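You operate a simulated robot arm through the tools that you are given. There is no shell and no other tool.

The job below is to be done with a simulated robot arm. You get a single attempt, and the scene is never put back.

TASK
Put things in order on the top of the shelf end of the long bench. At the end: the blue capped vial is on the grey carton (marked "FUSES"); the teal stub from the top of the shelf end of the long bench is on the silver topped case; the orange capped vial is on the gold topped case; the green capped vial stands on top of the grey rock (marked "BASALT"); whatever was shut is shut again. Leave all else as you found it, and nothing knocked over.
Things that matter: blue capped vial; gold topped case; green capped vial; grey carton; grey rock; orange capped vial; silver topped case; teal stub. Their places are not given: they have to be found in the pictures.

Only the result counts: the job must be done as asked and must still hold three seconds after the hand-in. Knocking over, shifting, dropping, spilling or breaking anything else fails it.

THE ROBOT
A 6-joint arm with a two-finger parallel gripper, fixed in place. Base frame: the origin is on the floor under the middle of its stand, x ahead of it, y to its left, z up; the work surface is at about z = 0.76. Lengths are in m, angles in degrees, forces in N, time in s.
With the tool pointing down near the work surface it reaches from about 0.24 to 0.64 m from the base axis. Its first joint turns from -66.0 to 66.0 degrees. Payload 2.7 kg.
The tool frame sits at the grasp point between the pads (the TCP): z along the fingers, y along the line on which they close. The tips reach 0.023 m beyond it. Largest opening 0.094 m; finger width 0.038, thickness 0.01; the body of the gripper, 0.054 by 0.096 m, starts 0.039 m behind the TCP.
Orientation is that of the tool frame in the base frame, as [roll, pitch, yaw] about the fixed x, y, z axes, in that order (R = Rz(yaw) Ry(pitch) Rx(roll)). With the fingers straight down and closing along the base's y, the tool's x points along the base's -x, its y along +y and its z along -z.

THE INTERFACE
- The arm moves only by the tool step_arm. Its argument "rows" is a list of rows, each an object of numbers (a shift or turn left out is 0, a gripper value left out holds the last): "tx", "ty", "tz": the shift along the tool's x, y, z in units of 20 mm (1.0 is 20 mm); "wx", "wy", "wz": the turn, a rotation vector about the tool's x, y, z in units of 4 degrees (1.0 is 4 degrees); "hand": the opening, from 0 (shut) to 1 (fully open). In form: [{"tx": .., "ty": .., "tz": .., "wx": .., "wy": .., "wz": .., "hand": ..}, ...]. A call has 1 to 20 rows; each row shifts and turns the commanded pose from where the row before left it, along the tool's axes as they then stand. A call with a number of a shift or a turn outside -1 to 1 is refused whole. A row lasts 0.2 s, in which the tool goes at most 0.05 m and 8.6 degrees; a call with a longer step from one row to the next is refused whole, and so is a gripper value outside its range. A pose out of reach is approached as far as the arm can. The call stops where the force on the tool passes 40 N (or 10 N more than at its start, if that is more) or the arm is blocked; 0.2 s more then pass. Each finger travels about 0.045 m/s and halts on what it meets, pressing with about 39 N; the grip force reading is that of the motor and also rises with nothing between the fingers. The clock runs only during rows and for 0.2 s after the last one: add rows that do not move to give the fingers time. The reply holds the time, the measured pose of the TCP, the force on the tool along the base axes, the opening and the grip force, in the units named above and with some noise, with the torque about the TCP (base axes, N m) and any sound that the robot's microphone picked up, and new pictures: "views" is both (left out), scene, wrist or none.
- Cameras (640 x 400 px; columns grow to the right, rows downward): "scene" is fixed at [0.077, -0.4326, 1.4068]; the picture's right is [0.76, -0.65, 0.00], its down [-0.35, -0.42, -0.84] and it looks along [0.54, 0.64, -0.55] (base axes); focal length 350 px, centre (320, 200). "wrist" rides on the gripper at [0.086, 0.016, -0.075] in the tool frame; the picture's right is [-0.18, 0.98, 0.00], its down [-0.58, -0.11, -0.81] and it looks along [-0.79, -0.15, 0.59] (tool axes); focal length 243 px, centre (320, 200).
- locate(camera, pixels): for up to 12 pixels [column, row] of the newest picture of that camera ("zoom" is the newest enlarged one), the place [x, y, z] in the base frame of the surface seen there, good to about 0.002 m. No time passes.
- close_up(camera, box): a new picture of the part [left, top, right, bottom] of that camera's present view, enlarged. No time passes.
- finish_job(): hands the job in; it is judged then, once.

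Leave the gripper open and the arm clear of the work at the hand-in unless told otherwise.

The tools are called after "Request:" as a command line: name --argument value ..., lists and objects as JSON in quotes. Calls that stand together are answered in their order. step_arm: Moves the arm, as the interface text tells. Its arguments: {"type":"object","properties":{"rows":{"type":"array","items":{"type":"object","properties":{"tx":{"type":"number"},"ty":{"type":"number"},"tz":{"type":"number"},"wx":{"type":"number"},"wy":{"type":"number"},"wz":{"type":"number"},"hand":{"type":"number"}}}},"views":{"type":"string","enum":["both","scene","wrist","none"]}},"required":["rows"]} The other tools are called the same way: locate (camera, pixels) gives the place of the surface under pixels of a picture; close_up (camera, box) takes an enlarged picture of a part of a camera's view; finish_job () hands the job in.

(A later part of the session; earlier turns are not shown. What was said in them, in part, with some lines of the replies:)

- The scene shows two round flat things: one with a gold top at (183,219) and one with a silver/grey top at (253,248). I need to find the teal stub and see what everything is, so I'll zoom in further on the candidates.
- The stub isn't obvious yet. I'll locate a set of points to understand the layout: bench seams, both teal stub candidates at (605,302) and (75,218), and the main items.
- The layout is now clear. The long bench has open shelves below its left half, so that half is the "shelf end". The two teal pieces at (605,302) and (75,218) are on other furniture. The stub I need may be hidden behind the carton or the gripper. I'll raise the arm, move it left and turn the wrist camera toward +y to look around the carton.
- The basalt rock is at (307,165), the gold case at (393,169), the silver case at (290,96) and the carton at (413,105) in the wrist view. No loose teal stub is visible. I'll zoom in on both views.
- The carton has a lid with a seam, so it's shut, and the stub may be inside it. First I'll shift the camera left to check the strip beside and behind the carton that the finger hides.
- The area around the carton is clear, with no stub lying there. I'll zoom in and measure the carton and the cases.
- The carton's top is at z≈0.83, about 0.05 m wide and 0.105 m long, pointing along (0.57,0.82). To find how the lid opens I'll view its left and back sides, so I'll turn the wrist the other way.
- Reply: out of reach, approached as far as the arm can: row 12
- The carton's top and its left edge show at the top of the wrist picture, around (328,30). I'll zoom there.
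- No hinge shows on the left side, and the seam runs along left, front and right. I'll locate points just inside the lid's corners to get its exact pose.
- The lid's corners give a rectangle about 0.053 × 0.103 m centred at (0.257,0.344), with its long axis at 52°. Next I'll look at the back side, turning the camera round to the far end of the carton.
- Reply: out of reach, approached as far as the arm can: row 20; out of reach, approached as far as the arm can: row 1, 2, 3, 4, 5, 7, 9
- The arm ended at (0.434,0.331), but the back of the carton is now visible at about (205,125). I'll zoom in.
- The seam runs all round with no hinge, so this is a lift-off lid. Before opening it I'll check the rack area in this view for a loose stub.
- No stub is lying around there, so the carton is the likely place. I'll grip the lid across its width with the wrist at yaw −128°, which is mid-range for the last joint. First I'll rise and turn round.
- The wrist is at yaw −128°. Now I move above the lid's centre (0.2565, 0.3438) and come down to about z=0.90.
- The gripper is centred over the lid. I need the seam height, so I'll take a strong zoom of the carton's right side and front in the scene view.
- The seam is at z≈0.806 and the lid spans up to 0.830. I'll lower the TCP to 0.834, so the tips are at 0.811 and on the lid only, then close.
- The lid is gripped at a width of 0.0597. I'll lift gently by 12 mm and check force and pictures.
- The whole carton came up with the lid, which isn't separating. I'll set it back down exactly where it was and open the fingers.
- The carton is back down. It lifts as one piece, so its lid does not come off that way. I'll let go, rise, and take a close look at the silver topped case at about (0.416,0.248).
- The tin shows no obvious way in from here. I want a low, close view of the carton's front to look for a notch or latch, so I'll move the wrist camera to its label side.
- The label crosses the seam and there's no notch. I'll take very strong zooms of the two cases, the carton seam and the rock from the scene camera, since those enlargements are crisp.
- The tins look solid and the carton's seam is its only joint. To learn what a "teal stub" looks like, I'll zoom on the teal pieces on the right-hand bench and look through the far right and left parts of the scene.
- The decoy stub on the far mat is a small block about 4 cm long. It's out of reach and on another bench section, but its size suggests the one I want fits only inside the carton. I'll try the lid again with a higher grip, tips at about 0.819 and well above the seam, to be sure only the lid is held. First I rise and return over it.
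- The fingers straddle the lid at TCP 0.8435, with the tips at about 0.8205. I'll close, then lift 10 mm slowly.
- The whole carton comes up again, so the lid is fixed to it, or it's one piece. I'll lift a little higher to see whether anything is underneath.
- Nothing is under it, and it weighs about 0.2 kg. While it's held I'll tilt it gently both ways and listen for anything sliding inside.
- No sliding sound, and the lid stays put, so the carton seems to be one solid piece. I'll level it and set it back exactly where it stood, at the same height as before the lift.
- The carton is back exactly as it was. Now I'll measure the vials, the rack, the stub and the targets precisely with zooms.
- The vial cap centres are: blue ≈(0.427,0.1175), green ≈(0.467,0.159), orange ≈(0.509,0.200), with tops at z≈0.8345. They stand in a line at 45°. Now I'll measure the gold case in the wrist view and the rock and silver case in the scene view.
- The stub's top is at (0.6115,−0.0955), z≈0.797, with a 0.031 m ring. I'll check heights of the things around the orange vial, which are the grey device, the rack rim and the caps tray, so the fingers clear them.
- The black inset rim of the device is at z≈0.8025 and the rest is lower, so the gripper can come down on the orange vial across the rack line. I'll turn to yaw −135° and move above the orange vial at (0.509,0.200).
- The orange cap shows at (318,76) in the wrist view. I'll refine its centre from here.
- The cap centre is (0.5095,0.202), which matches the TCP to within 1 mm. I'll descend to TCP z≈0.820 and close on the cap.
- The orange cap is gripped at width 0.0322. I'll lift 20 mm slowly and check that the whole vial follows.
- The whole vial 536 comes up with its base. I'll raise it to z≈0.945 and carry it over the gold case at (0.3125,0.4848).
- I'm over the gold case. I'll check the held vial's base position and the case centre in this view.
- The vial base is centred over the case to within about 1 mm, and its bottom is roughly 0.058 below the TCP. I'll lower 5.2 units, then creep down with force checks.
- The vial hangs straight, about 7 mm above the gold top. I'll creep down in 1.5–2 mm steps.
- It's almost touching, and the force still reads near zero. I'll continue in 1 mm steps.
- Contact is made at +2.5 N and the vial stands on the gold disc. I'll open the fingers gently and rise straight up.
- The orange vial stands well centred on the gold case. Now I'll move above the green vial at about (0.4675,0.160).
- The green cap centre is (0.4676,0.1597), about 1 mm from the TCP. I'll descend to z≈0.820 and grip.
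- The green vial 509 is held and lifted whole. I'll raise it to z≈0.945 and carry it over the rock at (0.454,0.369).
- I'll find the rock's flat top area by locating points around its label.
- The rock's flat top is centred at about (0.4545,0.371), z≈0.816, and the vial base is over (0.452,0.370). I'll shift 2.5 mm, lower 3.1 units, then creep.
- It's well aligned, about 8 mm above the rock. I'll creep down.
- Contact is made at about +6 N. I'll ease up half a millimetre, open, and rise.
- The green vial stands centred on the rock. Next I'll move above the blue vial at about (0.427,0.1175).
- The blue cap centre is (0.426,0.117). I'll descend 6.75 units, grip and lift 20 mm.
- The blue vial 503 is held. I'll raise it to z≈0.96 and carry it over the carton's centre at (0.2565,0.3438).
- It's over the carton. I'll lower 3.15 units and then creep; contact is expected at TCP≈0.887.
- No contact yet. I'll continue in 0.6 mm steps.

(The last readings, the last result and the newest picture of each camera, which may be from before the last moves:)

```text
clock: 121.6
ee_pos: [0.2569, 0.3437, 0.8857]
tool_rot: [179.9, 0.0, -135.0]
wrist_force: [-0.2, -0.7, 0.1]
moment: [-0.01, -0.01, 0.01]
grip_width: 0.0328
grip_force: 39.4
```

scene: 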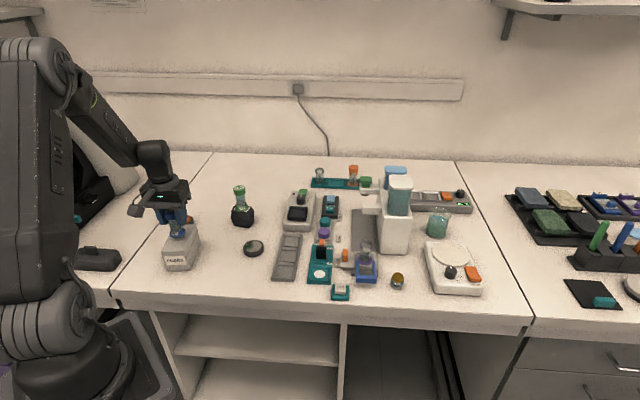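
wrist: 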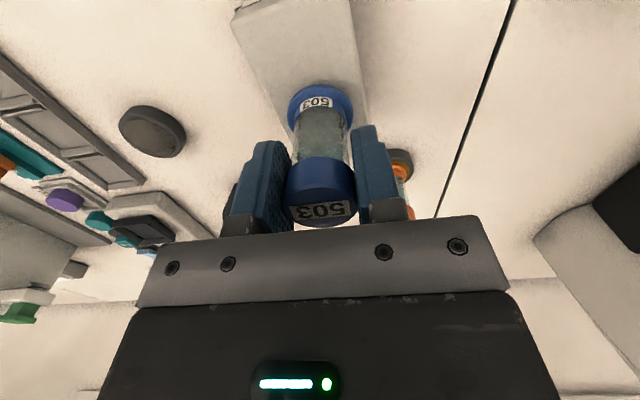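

Request:
step_arm --rows '[{"tz": 0.03}, {}]' --views "none"

Request:
step_arm --rows '[{"tz": 0.02}, {}]' --views "none"

```text
clock: 122.2
ee_pos: [0.2564, 0.3436, 0.8849]
tool_rot: [179.9, 0.1, -135.0]
wrist_force: [0.1, 1.0, 0.8]
moment: [-0.03, 0.01, 0.03]
grip_width: 0.0325
grip_force: 39.7
```

```text
clock: 122.8
ee_pos: [0.2565, 0.343, 0.8861]
tool_rot: [179.9, 0.0, -135.0]
wrist_force: [-1.4, -2.3, 12.7]
moment: [-0.16, 0.07, 0.0]
grip_width: 0.0327
grip_force: 39.0
```

Contact now reads 12.7 N. I'll back off 0.4 mm, open gently and rise.

Request:
step_arm --rows '[{"tz": -0.02}, {}, {"hand": 0.4}, {"hand": 0.5}, {"hand": 0.7}, {"hand": 0.75}, {}, {"tz": -0.5}, {"tz": -1}, {"tz": -1}, {"tz": -1}, {"tz": -0.5}]'

Request:
close_up --camera "scene" --box '[140, 180, 220, 280]'

Request:
close_up --camera "wrist" --box '[200, 0, 440, 160]'

```text
clock: 125.4
ee_pos: [0.2561, 0.3432, 0.9646]
tool_rot: [179.9, 0.1, -135.0]
wrist_force: [0.7, -0.5, -0.8]
moment: [-0.02, 0.01, 0.0]
grip_width: 0.0705
grip_force: 0.1
```

scene: 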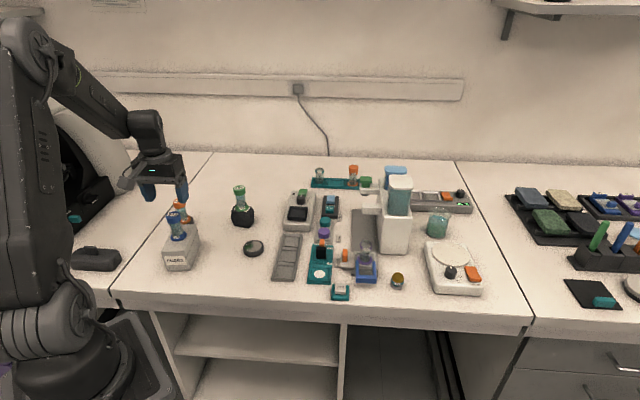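
wrist: 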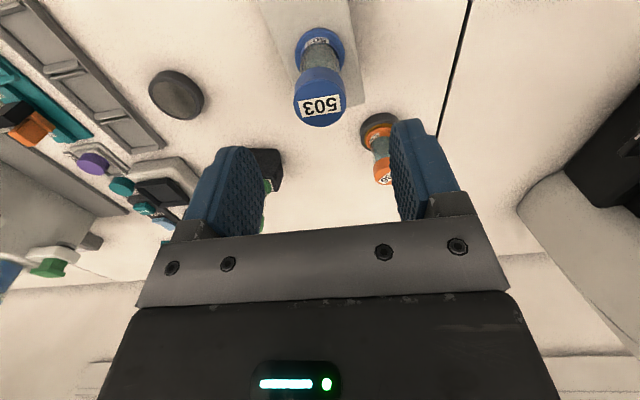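

```text
4.00 times, centred on (180, 230) of scene
```

zoom: 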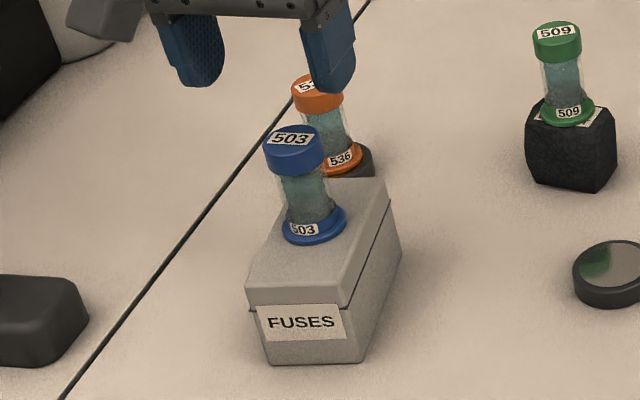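

```text
2.50 times, centred on (320, 80) of wrist
```

zoom: 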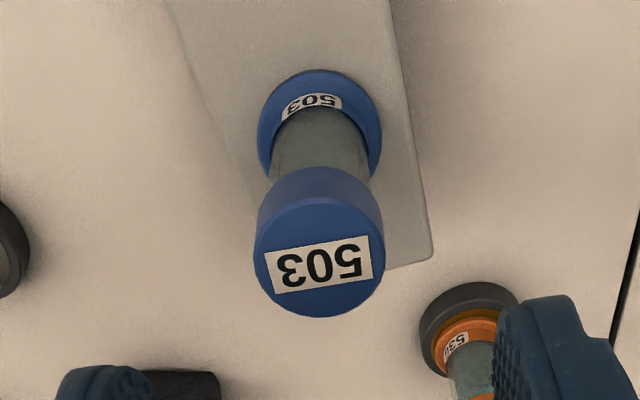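

The blue vial stands on the carton. The stub is next. Before flying there I'll locate the dispenser parts, the blue bracket, vial 510 and the white scale to plan a safe path.

Request:
locate --camera "scene" --pixels '[[383, 245], [372, 192], [367, 183], [400, 185], [366, 243], [358, 276], [376, 276], [367, 277], [345, 255], [410, 245], [430, 255], [437, 290]]'

Request:
close_up --camera "scene" --box '[335, 225, 415, 295]'

```text
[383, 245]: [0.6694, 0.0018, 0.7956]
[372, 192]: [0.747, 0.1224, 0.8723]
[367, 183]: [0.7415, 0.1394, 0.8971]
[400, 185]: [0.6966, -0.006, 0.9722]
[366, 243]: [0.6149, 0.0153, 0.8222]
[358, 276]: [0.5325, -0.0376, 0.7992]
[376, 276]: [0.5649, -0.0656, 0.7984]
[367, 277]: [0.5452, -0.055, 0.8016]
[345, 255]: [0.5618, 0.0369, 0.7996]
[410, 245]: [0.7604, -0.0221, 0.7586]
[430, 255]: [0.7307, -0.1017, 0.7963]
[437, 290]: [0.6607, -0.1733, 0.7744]
```

```text
5.71 times, centred on (375, 260) of scene
```

zoom: 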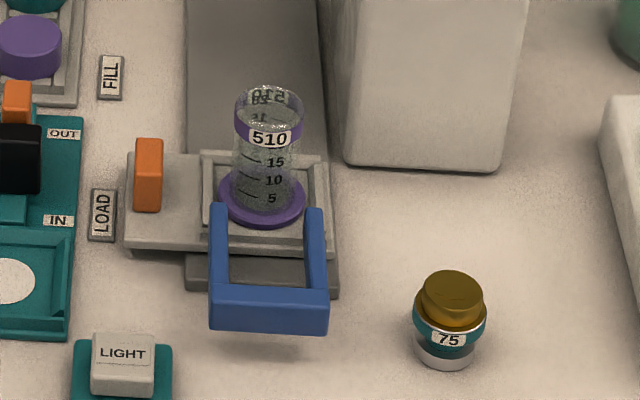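

Request:
locate --camera "scene" --pixels '[[396, 251], [408, 252], [420, 253], [396, 258], [422, 258], [385, 250], [391, 281], [393, 276], [372, 262], [390, 263], [411, 190], [388, 210]]'

```text
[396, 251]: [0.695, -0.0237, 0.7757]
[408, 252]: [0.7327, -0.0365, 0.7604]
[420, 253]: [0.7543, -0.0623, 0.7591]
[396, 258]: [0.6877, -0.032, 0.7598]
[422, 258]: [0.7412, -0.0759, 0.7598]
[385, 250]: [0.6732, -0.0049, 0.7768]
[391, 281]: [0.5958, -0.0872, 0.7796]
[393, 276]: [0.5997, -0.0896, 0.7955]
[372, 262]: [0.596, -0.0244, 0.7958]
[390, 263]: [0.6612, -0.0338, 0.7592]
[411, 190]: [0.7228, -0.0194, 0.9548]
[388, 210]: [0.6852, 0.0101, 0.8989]
```

The dispenser body stays about 0.11 m away from the stub and the blue bracket's end is 0.053 m away. I'll grip the stub with yaw −60°, so the fingers pass clear of the bracket. First I rise and turn the wrist, then travel over the low front area.

Request:
step_arm --rows '[{"tz": -1}, {"wz": -1}, {"wz": -1}, {"wz": -1}, {"wz": -1}, {"wz": -1}, {"wz": -1}, {"wz": -1}, {"wz": -1}, {"wz": -1}, {"wz": -1}, {"wz": -1}, {"wz": -1}, {"wz": -1}, {"wz": -1}, {"wz": -1}, {"wz": -1}, {"wz": -1}, {"wz": -1}, {"wz": -0.75}]' --views "none"

Request:
step_arm --rows '[{"tx": 1}, {"tx": 1}, {"tx": 1}, {"tx": 1}, {"tx": 1}, {"tx": 1}, {"tx": 1}, {"tx": 1}, {"tx": 1}, {"tx": 1}, {"tx": 1}, {"tx": 1}, {"tx": 1}, {"tx": 1}, {"tx": 1}, {"tx": 1}]'

```text
clock: 129.6
ee_pos: [0.2565, 0.3439, 0.9843]
tool_rot: [179.9, 0.1, -59.9]
wrist_force: [0.2, 0.1, -0.5]
moment: [0.01, 0.02, -0.04]
grip_width: 0.0708
grip_force: 0.1
```

```text
clock: 133.0
ee_pos: [0.4165, 0.0663, 0.9842]
tool_rot: [180.0, 0.1, -60.0]
wrist_force: [-0.3, 0.2, 0.4]
moment: [0.05, -0.01, -0.01]
grip_width: 0.0705
grip_force: 0.2
```

scene: 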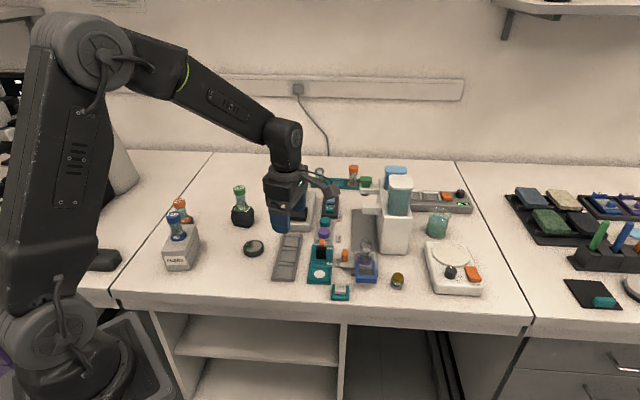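
wrist: 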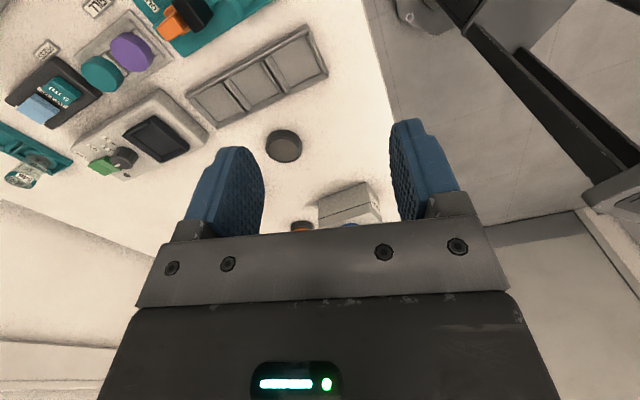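

Request:
step_arm --rows '[{"tx": 1, "ty": 0.05}, {"tx": 1, "ty": 0.05}, {"tx": 1, "ty": 0.05}, {"tx": 1, "ty": 0.05}, {"tx": 1, "ty": 0.05}, {"tx": 1, "ty": 0.05}, {"tx": 1, "ty": 0.05}, {"tx": 1, "ty": 0.05}, {"tx": 1, "ty": 0.05}, {"tx": 0.5, "ty": -0.8}, {"tx": 0.5, "ty": -0.8}, {"tx": 0.5, "ty": -0.8}, {"tx": 0.5, "ty": -0.8}, {"tx": 0.5, "ty": -0.8}, {"tx": 0.35, "ty": -0.8}, {}]'

Request:
close_up --camera "wrist" --box '[220, 0, 420, 160]'

```text
clock: 136.4
ee_pos: [0.6097, -0.0944, 0.9835]
tool_rot: [180.0, 0.1, -60.1]
wrist_force: [-0.4, -0.7, 0.2]
moment: [-0.03, -0.02, 0.0]
grip_width: 0.0706
grip_force: 0.1
```

scene: 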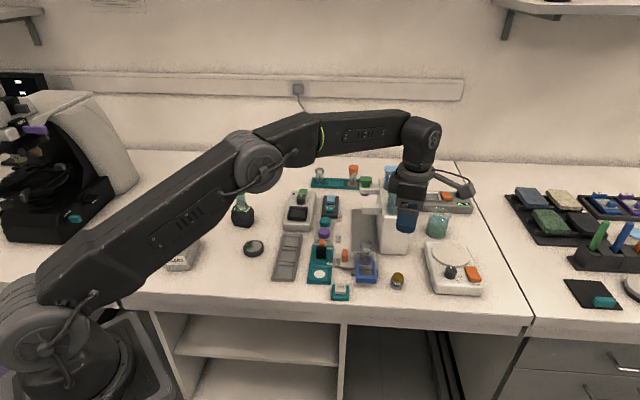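
wrist: 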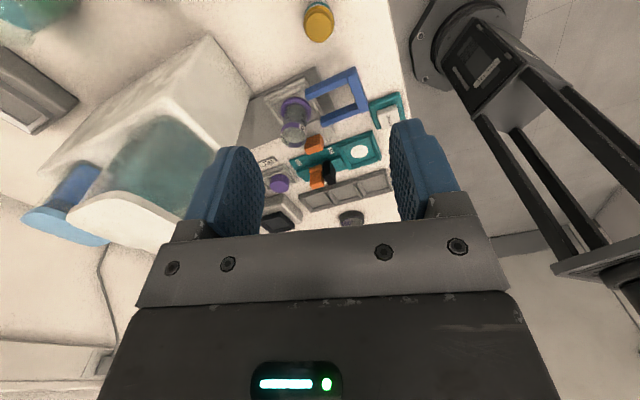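

```text
2.50 times, centred on (320, 80) of wrist
```

zoom: 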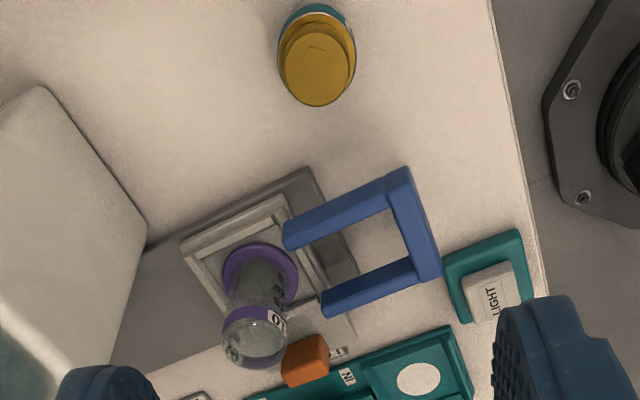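

The stub is at (318,22) in the wrist view. I'll zoom further and refine its centre.

Request:
close_up --camera "wrist" --box '[290, 0, 350, 50]'

```text
8.00 times, centred on (320, 25) of wrist
```

zoom: 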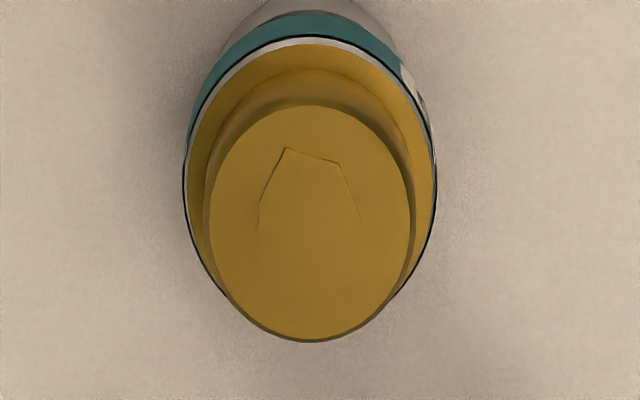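

Request:
locate --camera "zoom" --pixels '[[213, 225], [408, 225], [310, 112], [310, 333], [310, 222], [192, 170], [430, 170], [310, 48]]'

```text
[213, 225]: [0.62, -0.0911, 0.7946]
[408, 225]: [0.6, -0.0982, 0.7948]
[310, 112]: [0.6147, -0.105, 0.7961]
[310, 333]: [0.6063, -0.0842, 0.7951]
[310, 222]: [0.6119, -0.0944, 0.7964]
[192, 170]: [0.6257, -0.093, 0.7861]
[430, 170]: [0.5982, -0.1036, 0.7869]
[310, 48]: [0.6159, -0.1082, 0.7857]
```

The stub's centre is (0.6107,−0.0947) and its ring is 0.030 m wide at z≈0.783. I'll narrow the fingers to about 0.056 and descend to z≈0.84 first for a check.

Request:
step_arm --rows '[{"tx": 0.04, "ty": -0.036, "hand": 0.6}, {"tz": 1}, {"tz": 1}, {"tz": 1}, {"tz": 1}, {"tz": 1}, {"tz": 1}, {"tz": 0.8}, {"tz": 0.4}, {}]'

Request:
close_up --camera "scene" --box '[340, 200, 460, 300]'

Request:
close_up --camera "wrist" --box '[220, 0, 420, 220]'

```text
clock: 138.6
ee_pos: [0.6126, -0.095, 0.8401]
tool_rot: [-179.8, 0.1, -60.0]
wrist_force: [-0.9, 1.0, -1.1]
moment: [-0.06, -0.01, -0.01]
grip_width: 0.0567
grip_force: 0.0
```

scene: 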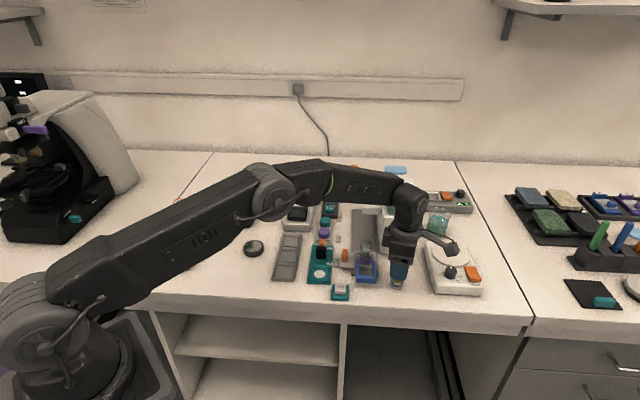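
wrist: 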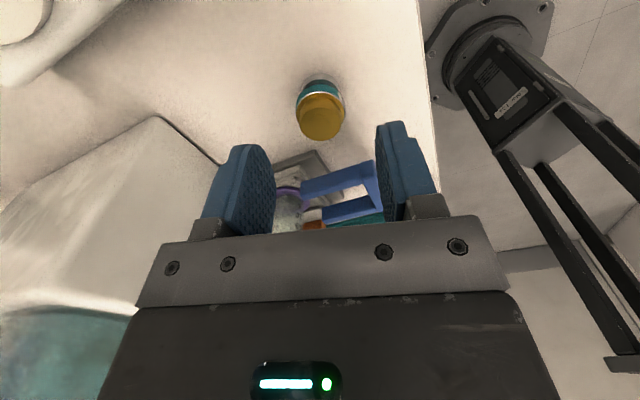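

```text
4.00 times, centred on (400, 250) of scene
```

zoom: 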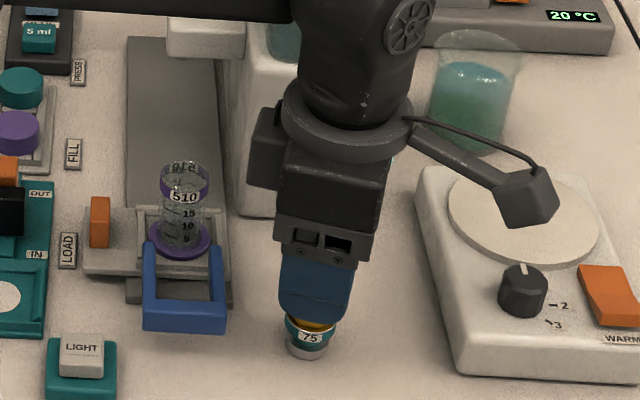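

```text
1.82 times, centred on (320, 110) of wrist
```

zoom: 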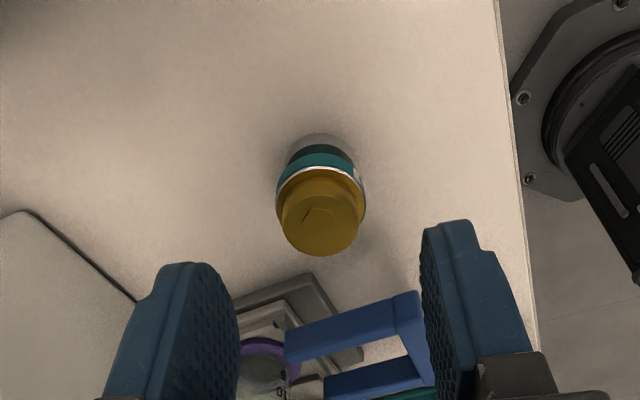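

The view is aligned. I'll check the hotplate's knob and plate heights, because the camera housing comes down near them.

Request:
locate --camera "scene" --pixels '[[450, 268], [449, 275], [473, 272], [436, 262], [435, 285], [430, 250]]'

Request:
locate --camera "wrist" --pixels '[[320, 118], [303, 115], [338, 115], [320, 135], [298, 100], [344, 98]]'

```text
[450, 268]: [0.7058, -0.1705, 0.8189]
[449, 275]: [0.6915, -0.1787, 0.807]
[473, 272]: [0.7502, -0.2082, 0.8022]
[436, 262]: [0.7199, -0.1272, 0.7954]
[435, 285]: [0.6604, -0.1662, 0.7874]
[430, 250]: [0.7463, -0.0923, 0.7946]
```

```text
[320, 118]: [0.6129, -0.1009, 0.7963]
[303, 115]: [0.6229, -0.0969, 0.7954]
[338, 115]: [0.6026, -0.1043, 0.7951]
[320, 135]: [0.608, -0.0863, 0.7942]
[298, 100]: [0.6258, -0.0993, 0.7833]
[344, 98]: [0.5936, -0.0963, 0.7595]
```

Everything is clear. I'll adjust 1.5 mm along the closing line and descend to z≈0.790, then close on the ring.

Request:
step_arm --rows '[{"ty": 0.07, "tz": 0.5}, {"tz": 0.8}, {"tz": 0.6}, {"tz": 0.4}, {"tz": 0.2}, {}]'

Request:
close_up --camera "scene" --box '[360, 230, 440, 300]'

Request:
close_up --camera "wrist" --box '[220, 60, 420, 230]'

```text
clock: 140.0
ee_pos: [0.6094, -0.096, 0.7905]
tool_rot: [-180.0, 0.0, -60.0]
wrist_force: [0.2, 0.1, 0.3]
moment: [0.01, 0.01, -0.03]
grip_width: 0.0564
grip_force: 0.1
```

scene: 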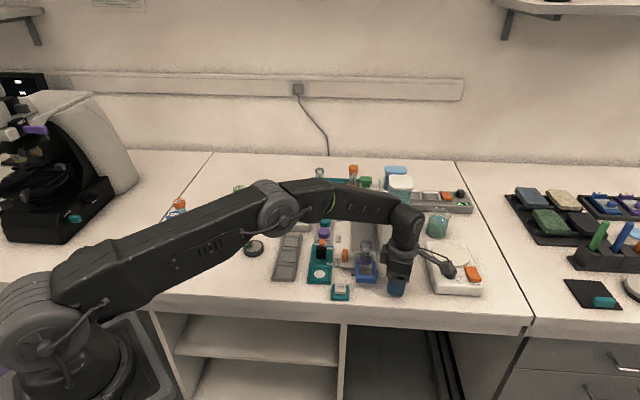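
wrist: 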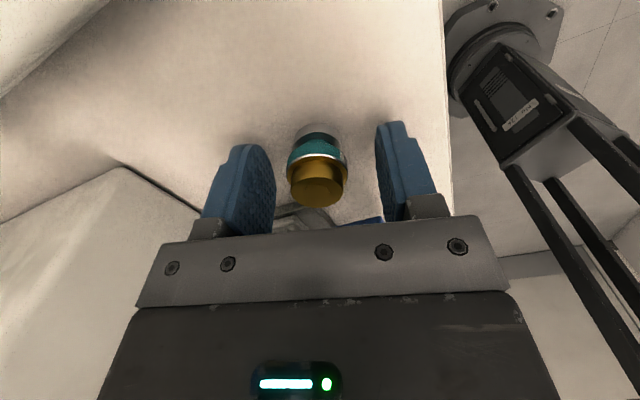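

```text
5.71 times, centred on (400, 265) of scene
```

zoom: 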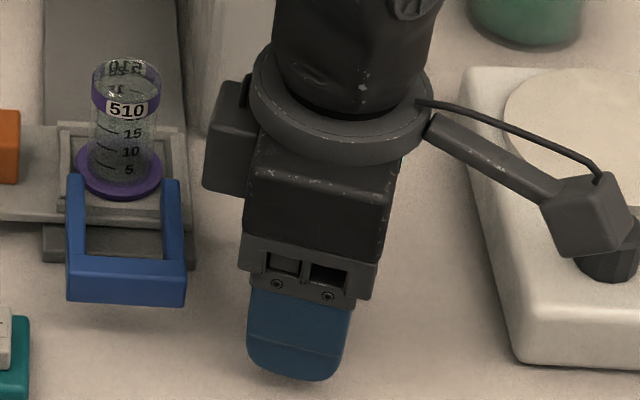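

```text
2.35 times, centred on (320, 145) of wrist
```

zoom: 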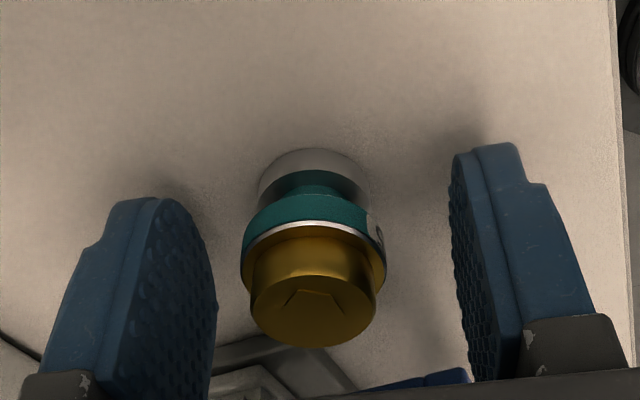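

The stub is centred between the pads. I'll close gently, then lift 15 mm and check.

Request:
step_arm --rows '[{"hand": 0.5}, {"hand": 0.42}, {"hand": 0.36}, {"hand": 0.3}, {"hand": 0}, {"hand": 0}, {"hand": 0}, {"tz": -0.15}, {"tz": -0.25}, {"tz": -0.35}, {}]'

Request:
close_up --camera "wrist" --box '[220, 60, 420, 230]'

Request:
close_up --camera "scene" --box '[360, 230, 440, 300]'

```text
clock: 142.4
ee_pos: [0.611, -0.0966, 0.8048]
tool_rot: [180.0, 0.1, -60.0]
wrist_force: [-0.7, 0.4, -0.6]
moment: [-0.01, 0.04, -0.01]
grip_width: 0.0284
grip_force: 38.8
```

scene: 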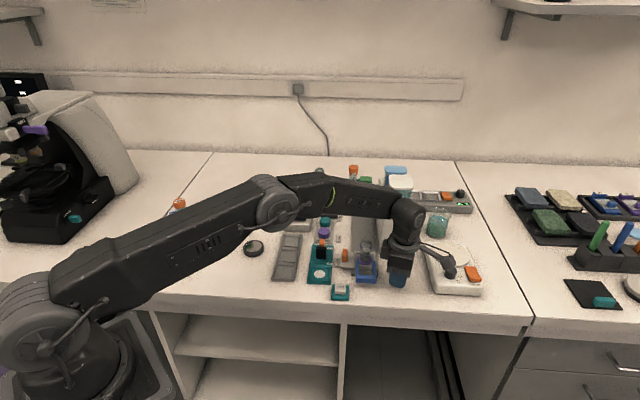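
wrist: 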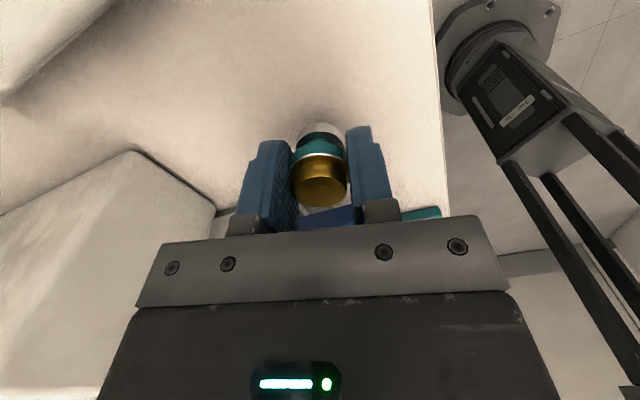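

```text
2.35 times, centred on (320, 145) of wrist
```

zoom: 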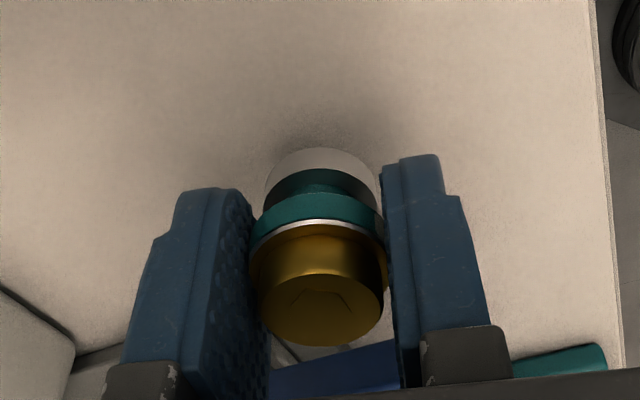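

```text
5.71 times, centred on (400, 265) of scene
```

zoom: 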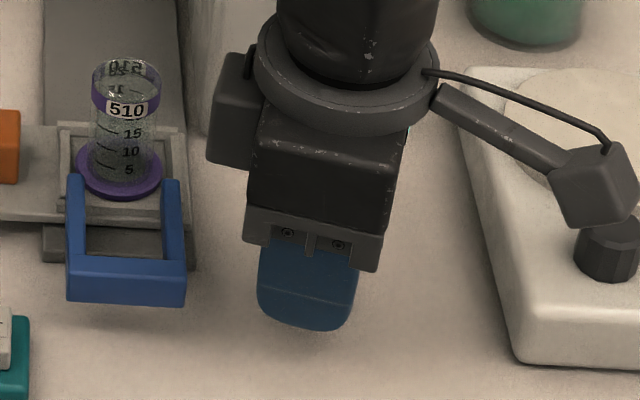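

The stub is firmly held by its ring at 0.0284 and comes up whole. I'll raise it and return along the same safe route to the silver case at (0.414,0.2455).

Request:
step_arm --rows '[{"tz": -0.8}, {"tz": -1}, {"tz": -1}, {"tz": -1}, {"tz": -1}, {"tz": -1}, {"tz": -1}, {"tz": -1}, {"tz": -0.4}, {"tx": -0.35, "ty": 0.8}, {"tx": -0.5, "ty": 0.8}, {"tx": -0.5, "ty": 0.8}, {"tx": -0.5, "ty": 0.8}, {"tx": -0.5, "ty": 0.8}, {"tx": -0.42, "ty": 0.8}, {}]' --views "scene"

Request:
step_arm --rows '[{"tx": -0.5, "ty": -0.15}, {"tx": -0.94, "ty": -0.265}, {"tx": -0.94, "ty": -0.265}, {"tx": -0.94, "ty": -0.265}, {"tx": -0.94, "ty": -0.265}, {"tx": -0.94, "ty": -0.265}, {"tx": -0.94, "ty": -0.265}, {"tx": -0.94, "ty": -0.265}, {"tx": -0.94, "ty": -0.265}, {"tx": -0.94, "ty": -0.265}, {"tx": -0.94, "ty": -0.265}, {"tx": -0.94, "ty": -0.265}, {"tx": -0.94, "ty": -0.265}, {"tx": -0.94, "ty": -0.265}, {"tx": -0.94, "ty": -0.265}, {"tx": -0.94, "ty": -0.265}, {"tx": -0.94, "ty": -0.265}, {"tx": -0.94, "ty": -0.265}, {"tx": -0.46, "ty": -0.155}, {}]'

```text
clock: 145.8
ee_pos: [0.499, -0.0973, 0.9701]
tool_rot: [-179.9, 0.1, -60.0]
wrist_force: [-0.7, -0.3, -0.5]
moment: [0.04, 0.02, -0.01]
grip_width: 0.0286
grip_force: 39.1
```

scene: 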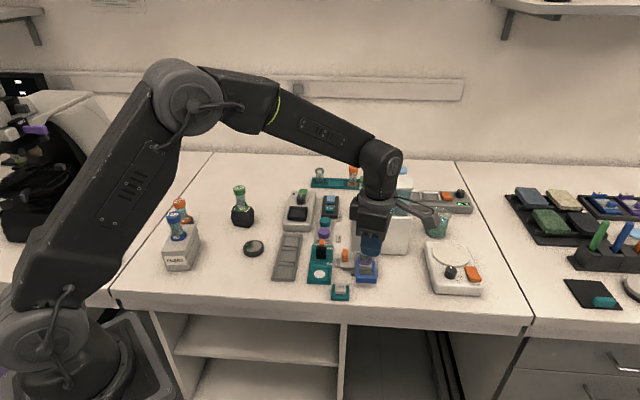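

```text
clock: 150.0
ee_pos: [0.4117, 0.2455, 0.9694]
tool_rot: [-180.0, 0.1, -60.0]
wrist_force: [0.4, -0.5, -0.2]
moment: [0.03, -0.01, 0.01]
grip_width: 0.0285
grip_force: 39.2
```

scene: 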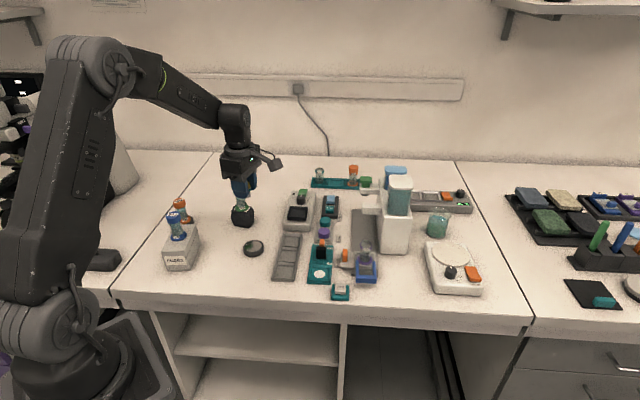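
wrist: 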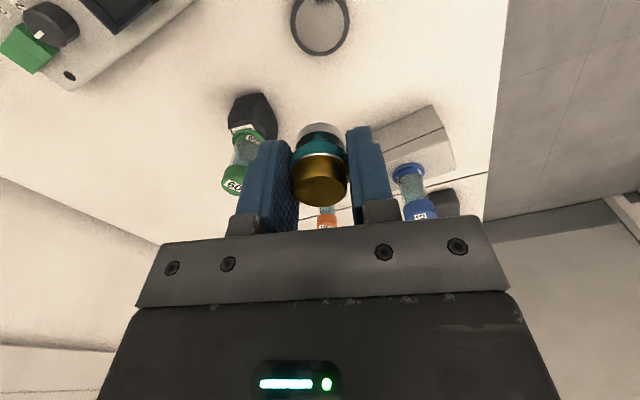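

I'm over the silver case, which shows at (320,22) in the wrist view. I'll refine its centre and check the stub's base.

Request:
close_up --camera "wrist" --box '[270, 0, 370, 60]'

```text
6.40 times, centred on (320, 30) of wrist
```

zoom: 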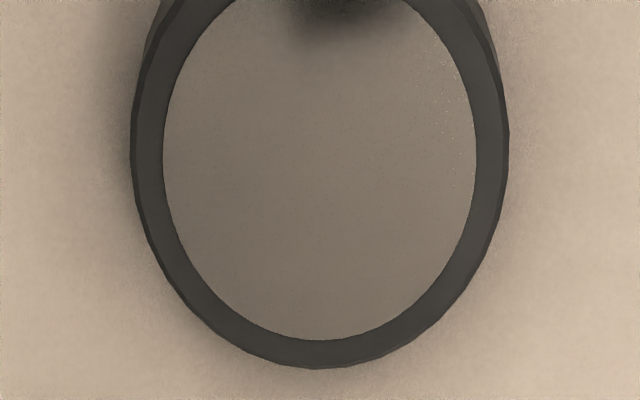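

Request:
locate --camera "zoom" --pixels '[[170, 160], [470, 160], [320, 333], [320, 160], [140, 160], [503, 160], [320, 360], [200, 40], [440, 40], [240, 300], [410, 300]]'

Request:
close_up --camera "wrist" --box '[260, 100, 380, 220]'

```text
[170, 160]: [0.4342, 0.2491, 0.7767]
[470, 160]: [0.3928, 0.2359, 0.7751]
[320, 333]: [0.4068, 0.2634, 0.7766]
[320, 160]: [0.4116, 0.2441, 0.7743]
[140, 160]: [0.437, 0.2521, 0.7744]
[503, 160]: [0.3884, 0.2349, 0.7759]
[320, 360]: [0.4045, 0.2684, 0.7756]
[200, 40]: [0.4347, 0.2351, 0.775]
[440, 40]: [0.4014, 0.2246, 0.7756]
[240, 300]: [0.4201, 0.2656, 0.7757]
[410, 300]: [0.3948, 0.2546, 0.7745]
```

```text
3.33 times, centred on (320, 160) of wrist
```

zoom: 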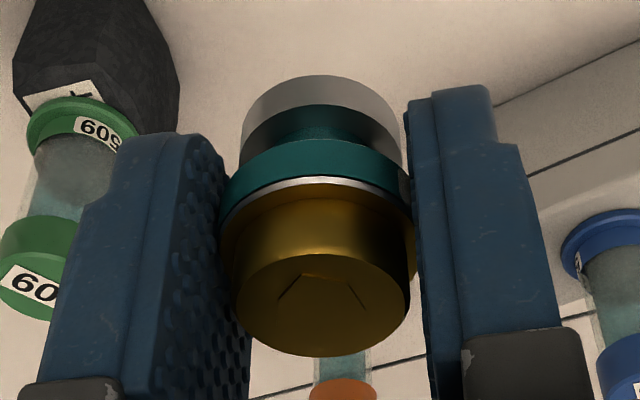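

The silver disc's centre is about (0.4135,0.245), so I'll nudge 1.5 mm and lower 7.6 units. Contact is expected at TCP≈0.8065.

Request:
step_arm --rows '[{"tx": 0.04, "ty": -0.065}, {"tz": 1}, {"tz": 1}, {"tz": 1}, {"tz": 1}, {"tz": 1}, {"tz": 1}, {"tz": 0.8}, {"tz": 0.5}, {"tz": 0.3}, {}]'

Request:
close_up --camera "wrist" --box '[220, 60, 420, 230]'

Request:
close_up --camera "scene" --box '[215, 200, 295, 270]'

```text
clock: 152.4
ee_pos: [0.4154, 0.2459, 0.8175]
tool_rot: [180.0, 0.1, -60.0]
wrist_force: [0.4, 0.1, -1.1]
moment: [0.08, -0.01, -0.01]
grip_width: 0.0286
grip_force: 39.3
```

scene: 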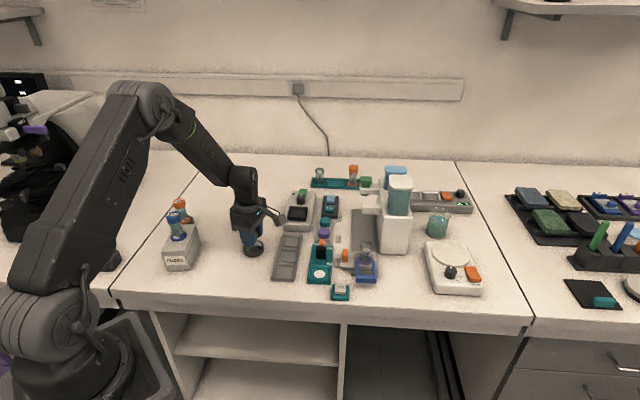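
wrist: 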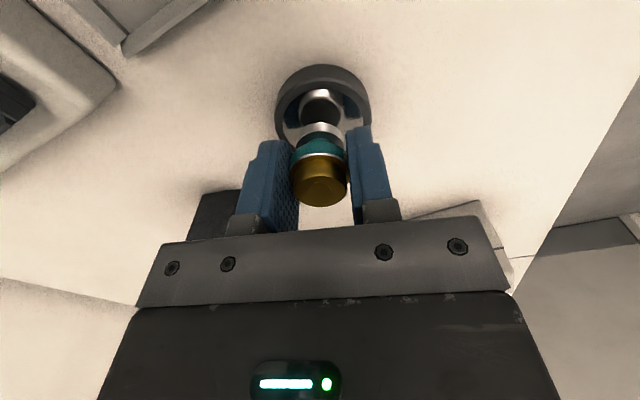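

```text
2.35 times, centred on (320, 145) of wrist
```

zoom: 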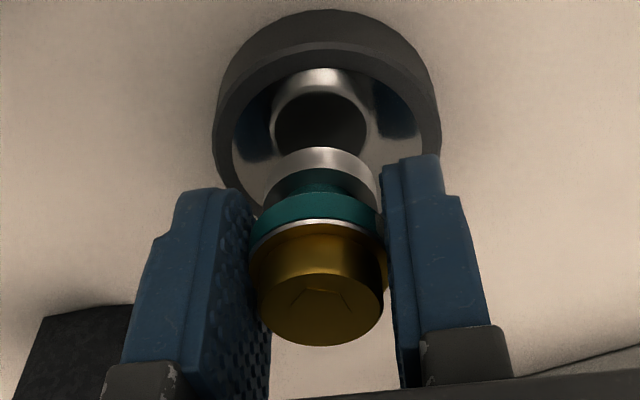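

```text
5.71 times, centred on (255, 235) of scene
```

zoom: 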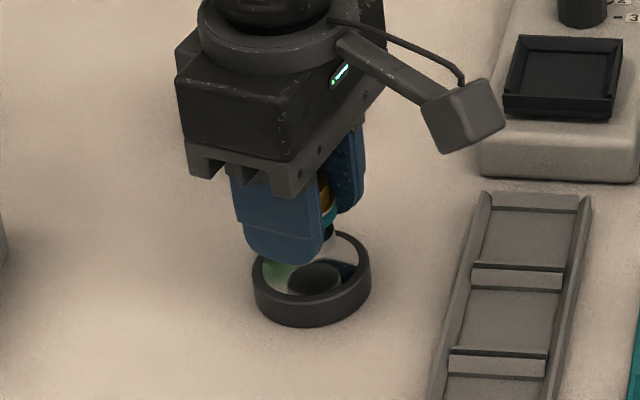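

It's about 11 mm above the silver top and well centred; the reflection shows its foot. I'll creep down.

Request:
step_arm --rows '[{"tz": 0.1}, {"tz": 0.1}, {"tz": 0.1}, {"tz": 0.1}, {}]' --views "none"

Request:
step_arm --rows '[{"tz": 0.04}, {}]' --views "none"

Request:
step_arm --rows '[{"tz": 0.04}, {}]' --views "none"

Request:
close_up --camera "wrist" --box '[260, 60, 380, 200]'

```text
clock: 153.6
ee_pos: [0.4147, 0.2464, 0.8098]
tool_rot: [-180.0, 0.1, -60.0]
wrist_force: [0.7, 0.1, -0.6]
moment: [0.01, -0.02, 0.04]
grip_width: 0.0286
grip_force: 39.1
```

```text
clock: 154.2
ee_pos: [0.4142, 0.2462, 0.81]
tool_rot: [-180.0, 0.0, -60.0]
wrist_force: [0.3, -0.4, -0.6]
moment: [-0.02, -0.01, 0.0]
grip_width: 0.0285
grip_force: 39.4
```

```text
clock: 154.8
ee_pos: [0.4136, 0.246, 0.8095]
tool_rot: [180.0, 0.1, -60.0]
wrist_force: [-0.5, -0.1, 0.5]
moment: [0.0, 0.02, 0.0]
grip_width: 0.0283
grip_force: 38.9
```

```text
2.86 times, centred on (320, 130) of wrist
```

zoom: 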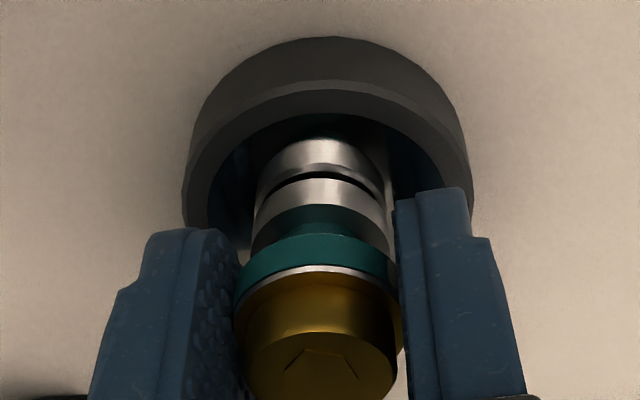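

The foot and its reflection are nearly touching. I'll continue with 0.6 mm steps.

Request:
step_arm --rows '[{"tz": 0.03}, {}]' --views "none"

Request:
step_arm --rows '[{"tz": 0.03}, {}]' --views "none"

Request:
close_up --camera "wrist" --box '[280, 90, 360, 160]'

```text
clock: 155.4
ee_pos: [0.4137, 0.2462, 0.8079]
tool_rot: [-180.0, 0.1, -60.0]
wrist_force: [0.2, 0.6, -0.7]
moment: [-0.02, -0.04, 0.04]
grip_width: 0.0285
grip_force: 38.5
```

```text
clock: 156.0
ee_pos: [0.4145, 0.2459, 0.8064]
tool_rot: [-179.8, 0.1, -60.1]
wrist_force: [-0.2, -0.3, 0.2]
moment: [0.01, 0.0, 0.0]
grip_width: 0.0285
grip_force: 38.7
```

```text
5.71 times, centred on (320, 125) of wrist
```

zoom: 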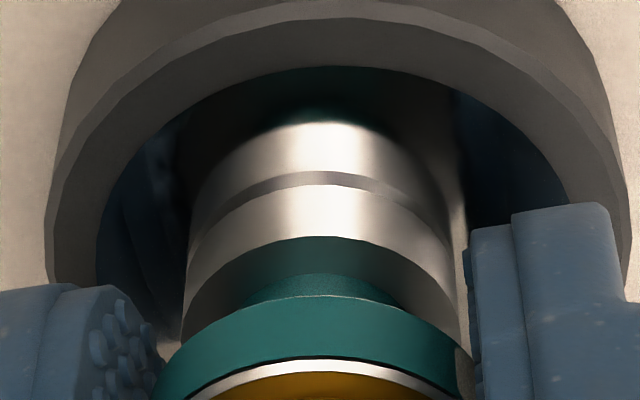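

Request:
step_arm --rows '[{"tz": 0.02}, {}]' --views "none"

Request:
step_arm --rows '[{"tz": 0.02}, {}]' --views "none"

Request:
close_up --camera "wrist" --box '[280, 90, 360, 160]'

```text
clock: 156.6
ee_pos: [0.4146, 0.246, 0.8055]
tool_rot: [179.9, 0.1, -60.0]
wrist_force: [0.5, -0.4, 0.0]
moment: [-0.01, 0.0, 0.01]
grip_width: 0.0284
grip_force: 38.4
```

```text
clock: 157.2
ee_pos: [0.4149, 0.2461, 0.8055]
tool_rot: [-179.9, 0.1, -60.0]
wrist_force: [-1.3, 0.0, 4.3]
moment: [-0.01, 0.03, 0.01]
grip_width: 0.0283
grip_force: 39.0
```

```text
5.71 times, centred on (320, 125) of wrist
```

zoom: 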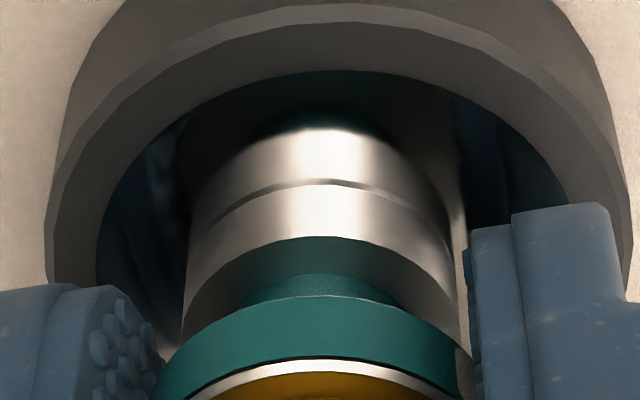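

Contact is made at +4.3 N and the foot meets its reflection. I'll open gently and rise.

Request:
step_arm --rows '[{"hand": 0.35}, {"hand": 0.42}, {"hand": 0.5}, {"hand": 0.6}, {}, {"tz": -0.4}, {"tz": -0.8}, {"tz": -1}, {"tz": -1}, {"tz": -1}, {"tz": -1}, {"tz": -1}]'

Request:
close_up --camera "scene" --box '[215, 200, 295, 270]'

Request:
close_up --camera "wrist" --box '[270, 0, 370, 80]'

```text
clock: 159.8
ee_pos: [0.4145, 0.2457, 0.9312]
tool_rot: [-179.9, 0.1, -60.1]
wrist_force: [0.1, 0.1, 0.1]
moment: [-0.01, -0.02, 0.02]
grip_width: 0.0562
grip_force: 0.0
```

scene: 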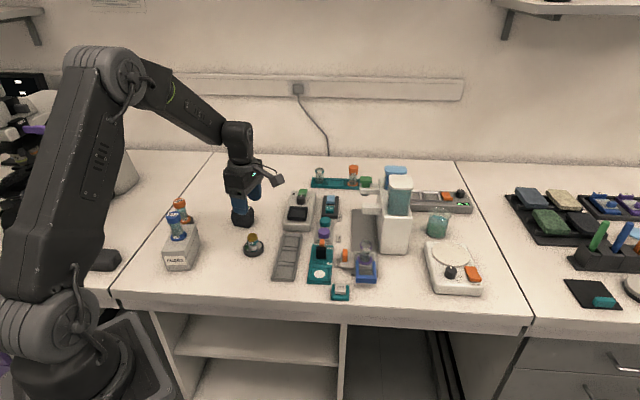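
wrist: 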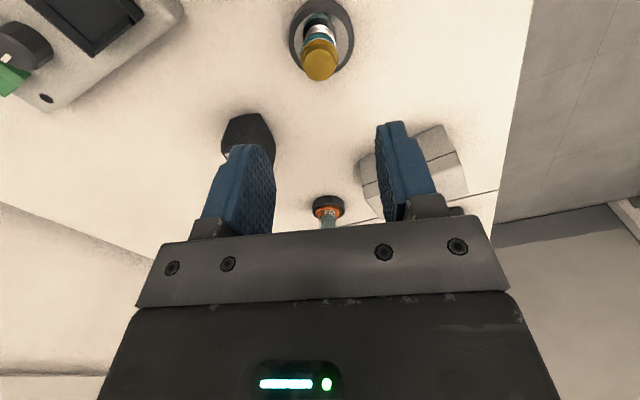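

```text
5.71 times, centred on (255, 235) of scene
```

zoom: 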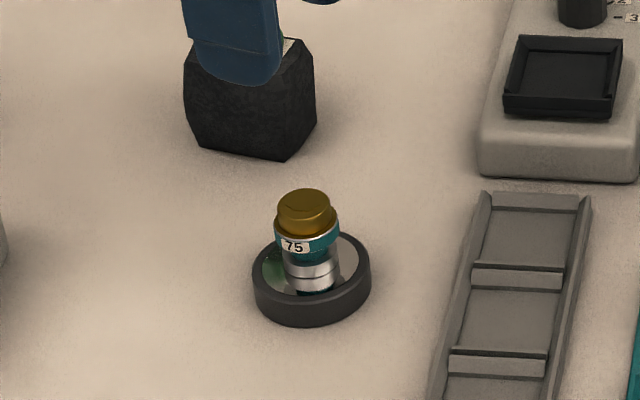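

```text
5.00 times, centred on (320, 40) of wrist
```

zoom: 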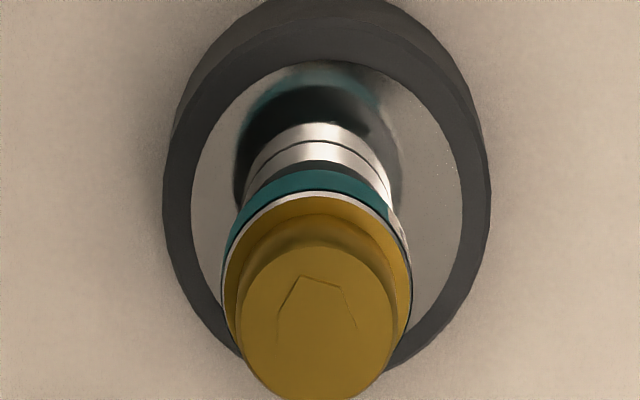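

The stub stands on the silver case. Now I'll move the arm up and away and check the final state of everything. I'll also zoom on the left machine to make sure no other reachable teal stub has been overlooked.

Request:
step_arm --rows '[{"tz": -1, "hand": 1}, {"tz": -1}, {"tz": -1}, {"tx": 1}, {"tx": 1}, {"tx": 1}, {"tx": 1}, {"tx": 1}, {"tx": 1}, {"tx": 1}, {"tx": 1}, {}]'

Request:
close_up --camera "scene" --box '[140, 170, 300, 290]'

Request:
close_up --camera "scene" --box '[0, 80, 140, 240]'

Request:
close_up --camera "scene" --box '[270, 150, 500, 310]'

```text
clock: 162.4
ee_pos: [0.4945, 0.1053, 0.9889]
tool_rot: [-180.0, 0.1, -60.0]
wrist_force: [0.3, 0.5, -0.3]
moment: [0.02, 0.0, -0.06]
grip_width: 0.094
grip_force: 0.0
```

scene: 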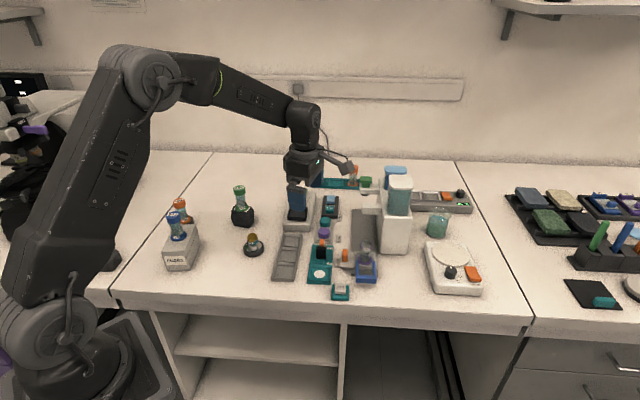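
wrist: 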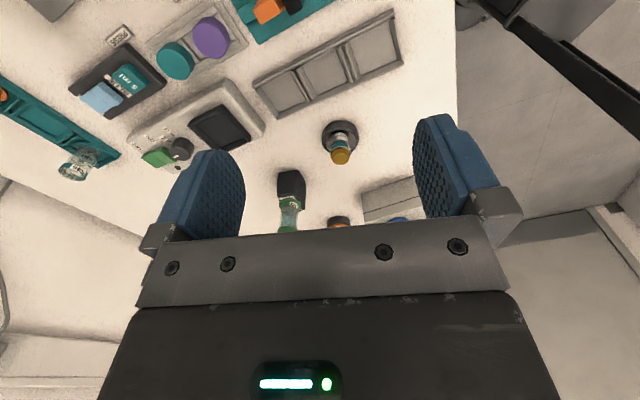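

```text
3.33 times, centred on (220, 230) of scene
```

zoom: 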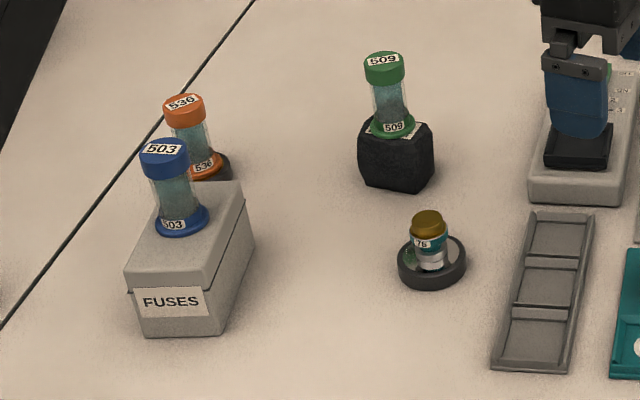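

```text
2.50 times, centred on (70, 160) of scene
```

zoom: 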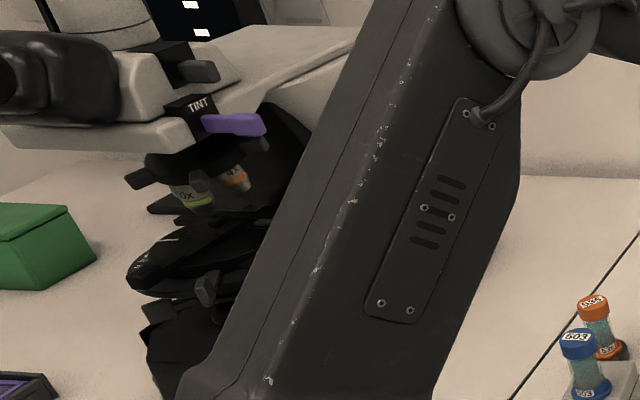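

```text
2.50 times, centred on (385, 230) of scene
```

zoom: 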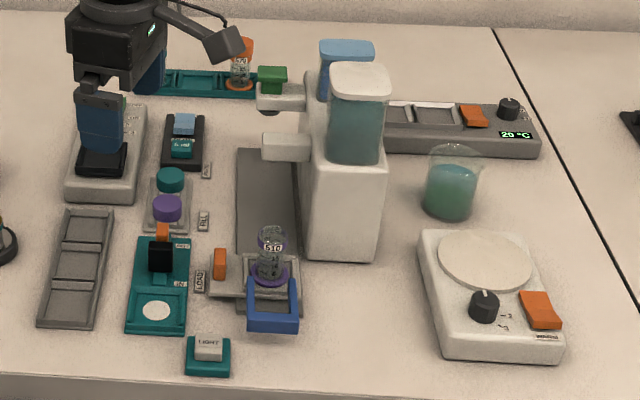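

All four items stand where they should: blue vial on the carton, orange on the gold case, green on the rock and teal stub "75" on the silver case. Nothing else has moved. I'll pull the arm back a little, open and clear, and check once more.

Request:
step_arm --rows '[{"tz": -0.5}, {"ty": 1}, {"ty": 1}, {"ty": 1}, {"ty": 1}, {"ty": 1}, {}, {}]'

Request:
close_up --camera "scene" --box '[140, 170, 300, 290]'

```text
clock: 164.2
ee_pos: [0.409, 0.0559, 1.0007]
tool_rot: [180.0, 0.1, -60.1]
wrist_force: [0.0, 0.0, 0.1]
moment: [0.0, 0.02, -0.02]
grip_width: 0.0939
grip_force: 0.0
```

scene: 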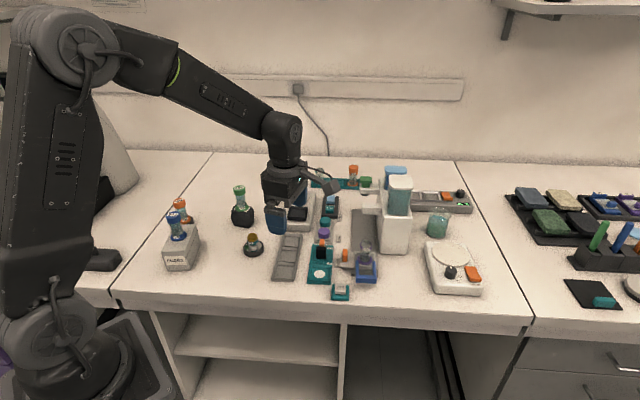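
wrist: 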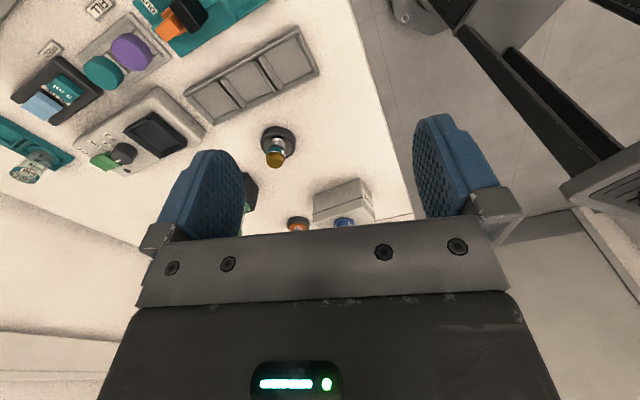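

```text
3.33 times, centred on (220, 230) of scene
```

zoom: 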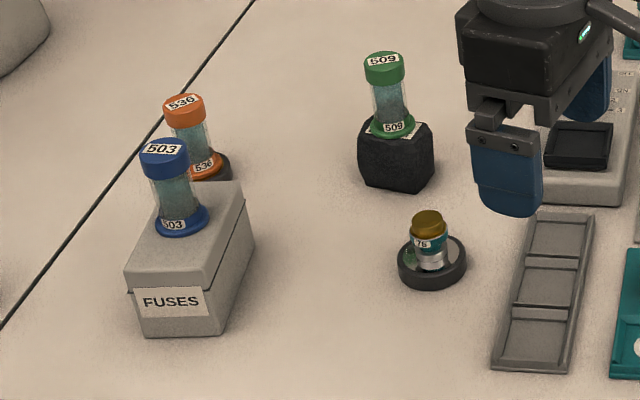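

The three vials and the stub stand upright and steady on their targets. The gripper is open and the arm is clear, so I'm handing the job in.

Request:
finish_job

```text
The job is handed in.
```

I've handed the job in. In the last picture, every item stood upright where you asked:

- **Blue capped vial (503):** on the grey "FUSES" carton.
- **Orange capped vial (536):** on the gold topped case.
- **Green capped vial (509):** on top of the grey "BASALT" rock.
- **Teal stub:** on the silver topped case.

**Which stub I used:** I took "teal stub" to mean the small metal stub marked "75", with a teal ring and a gold top. It was standing openly on this bench, over the knee-hole rather than the shelves. There is also a teal block on a black mat on the next bench section, but the arm couldn't reach it. If you meant a different item, that part is wrong.

**The carton was moved:** while looking for the stub I thought it might be inside the carton. I lifted the carton twice, the second time about 8 cm, and tilted it by about 24 degrees. The lid never came away and I heard nothing move inside. I set it back where it had been before putting the blue vial on it.

I opened nothing, so there was nothing to shut again, and I saw nothing else moved or knocked over. The gripper was open and the arm clear at hand-in.
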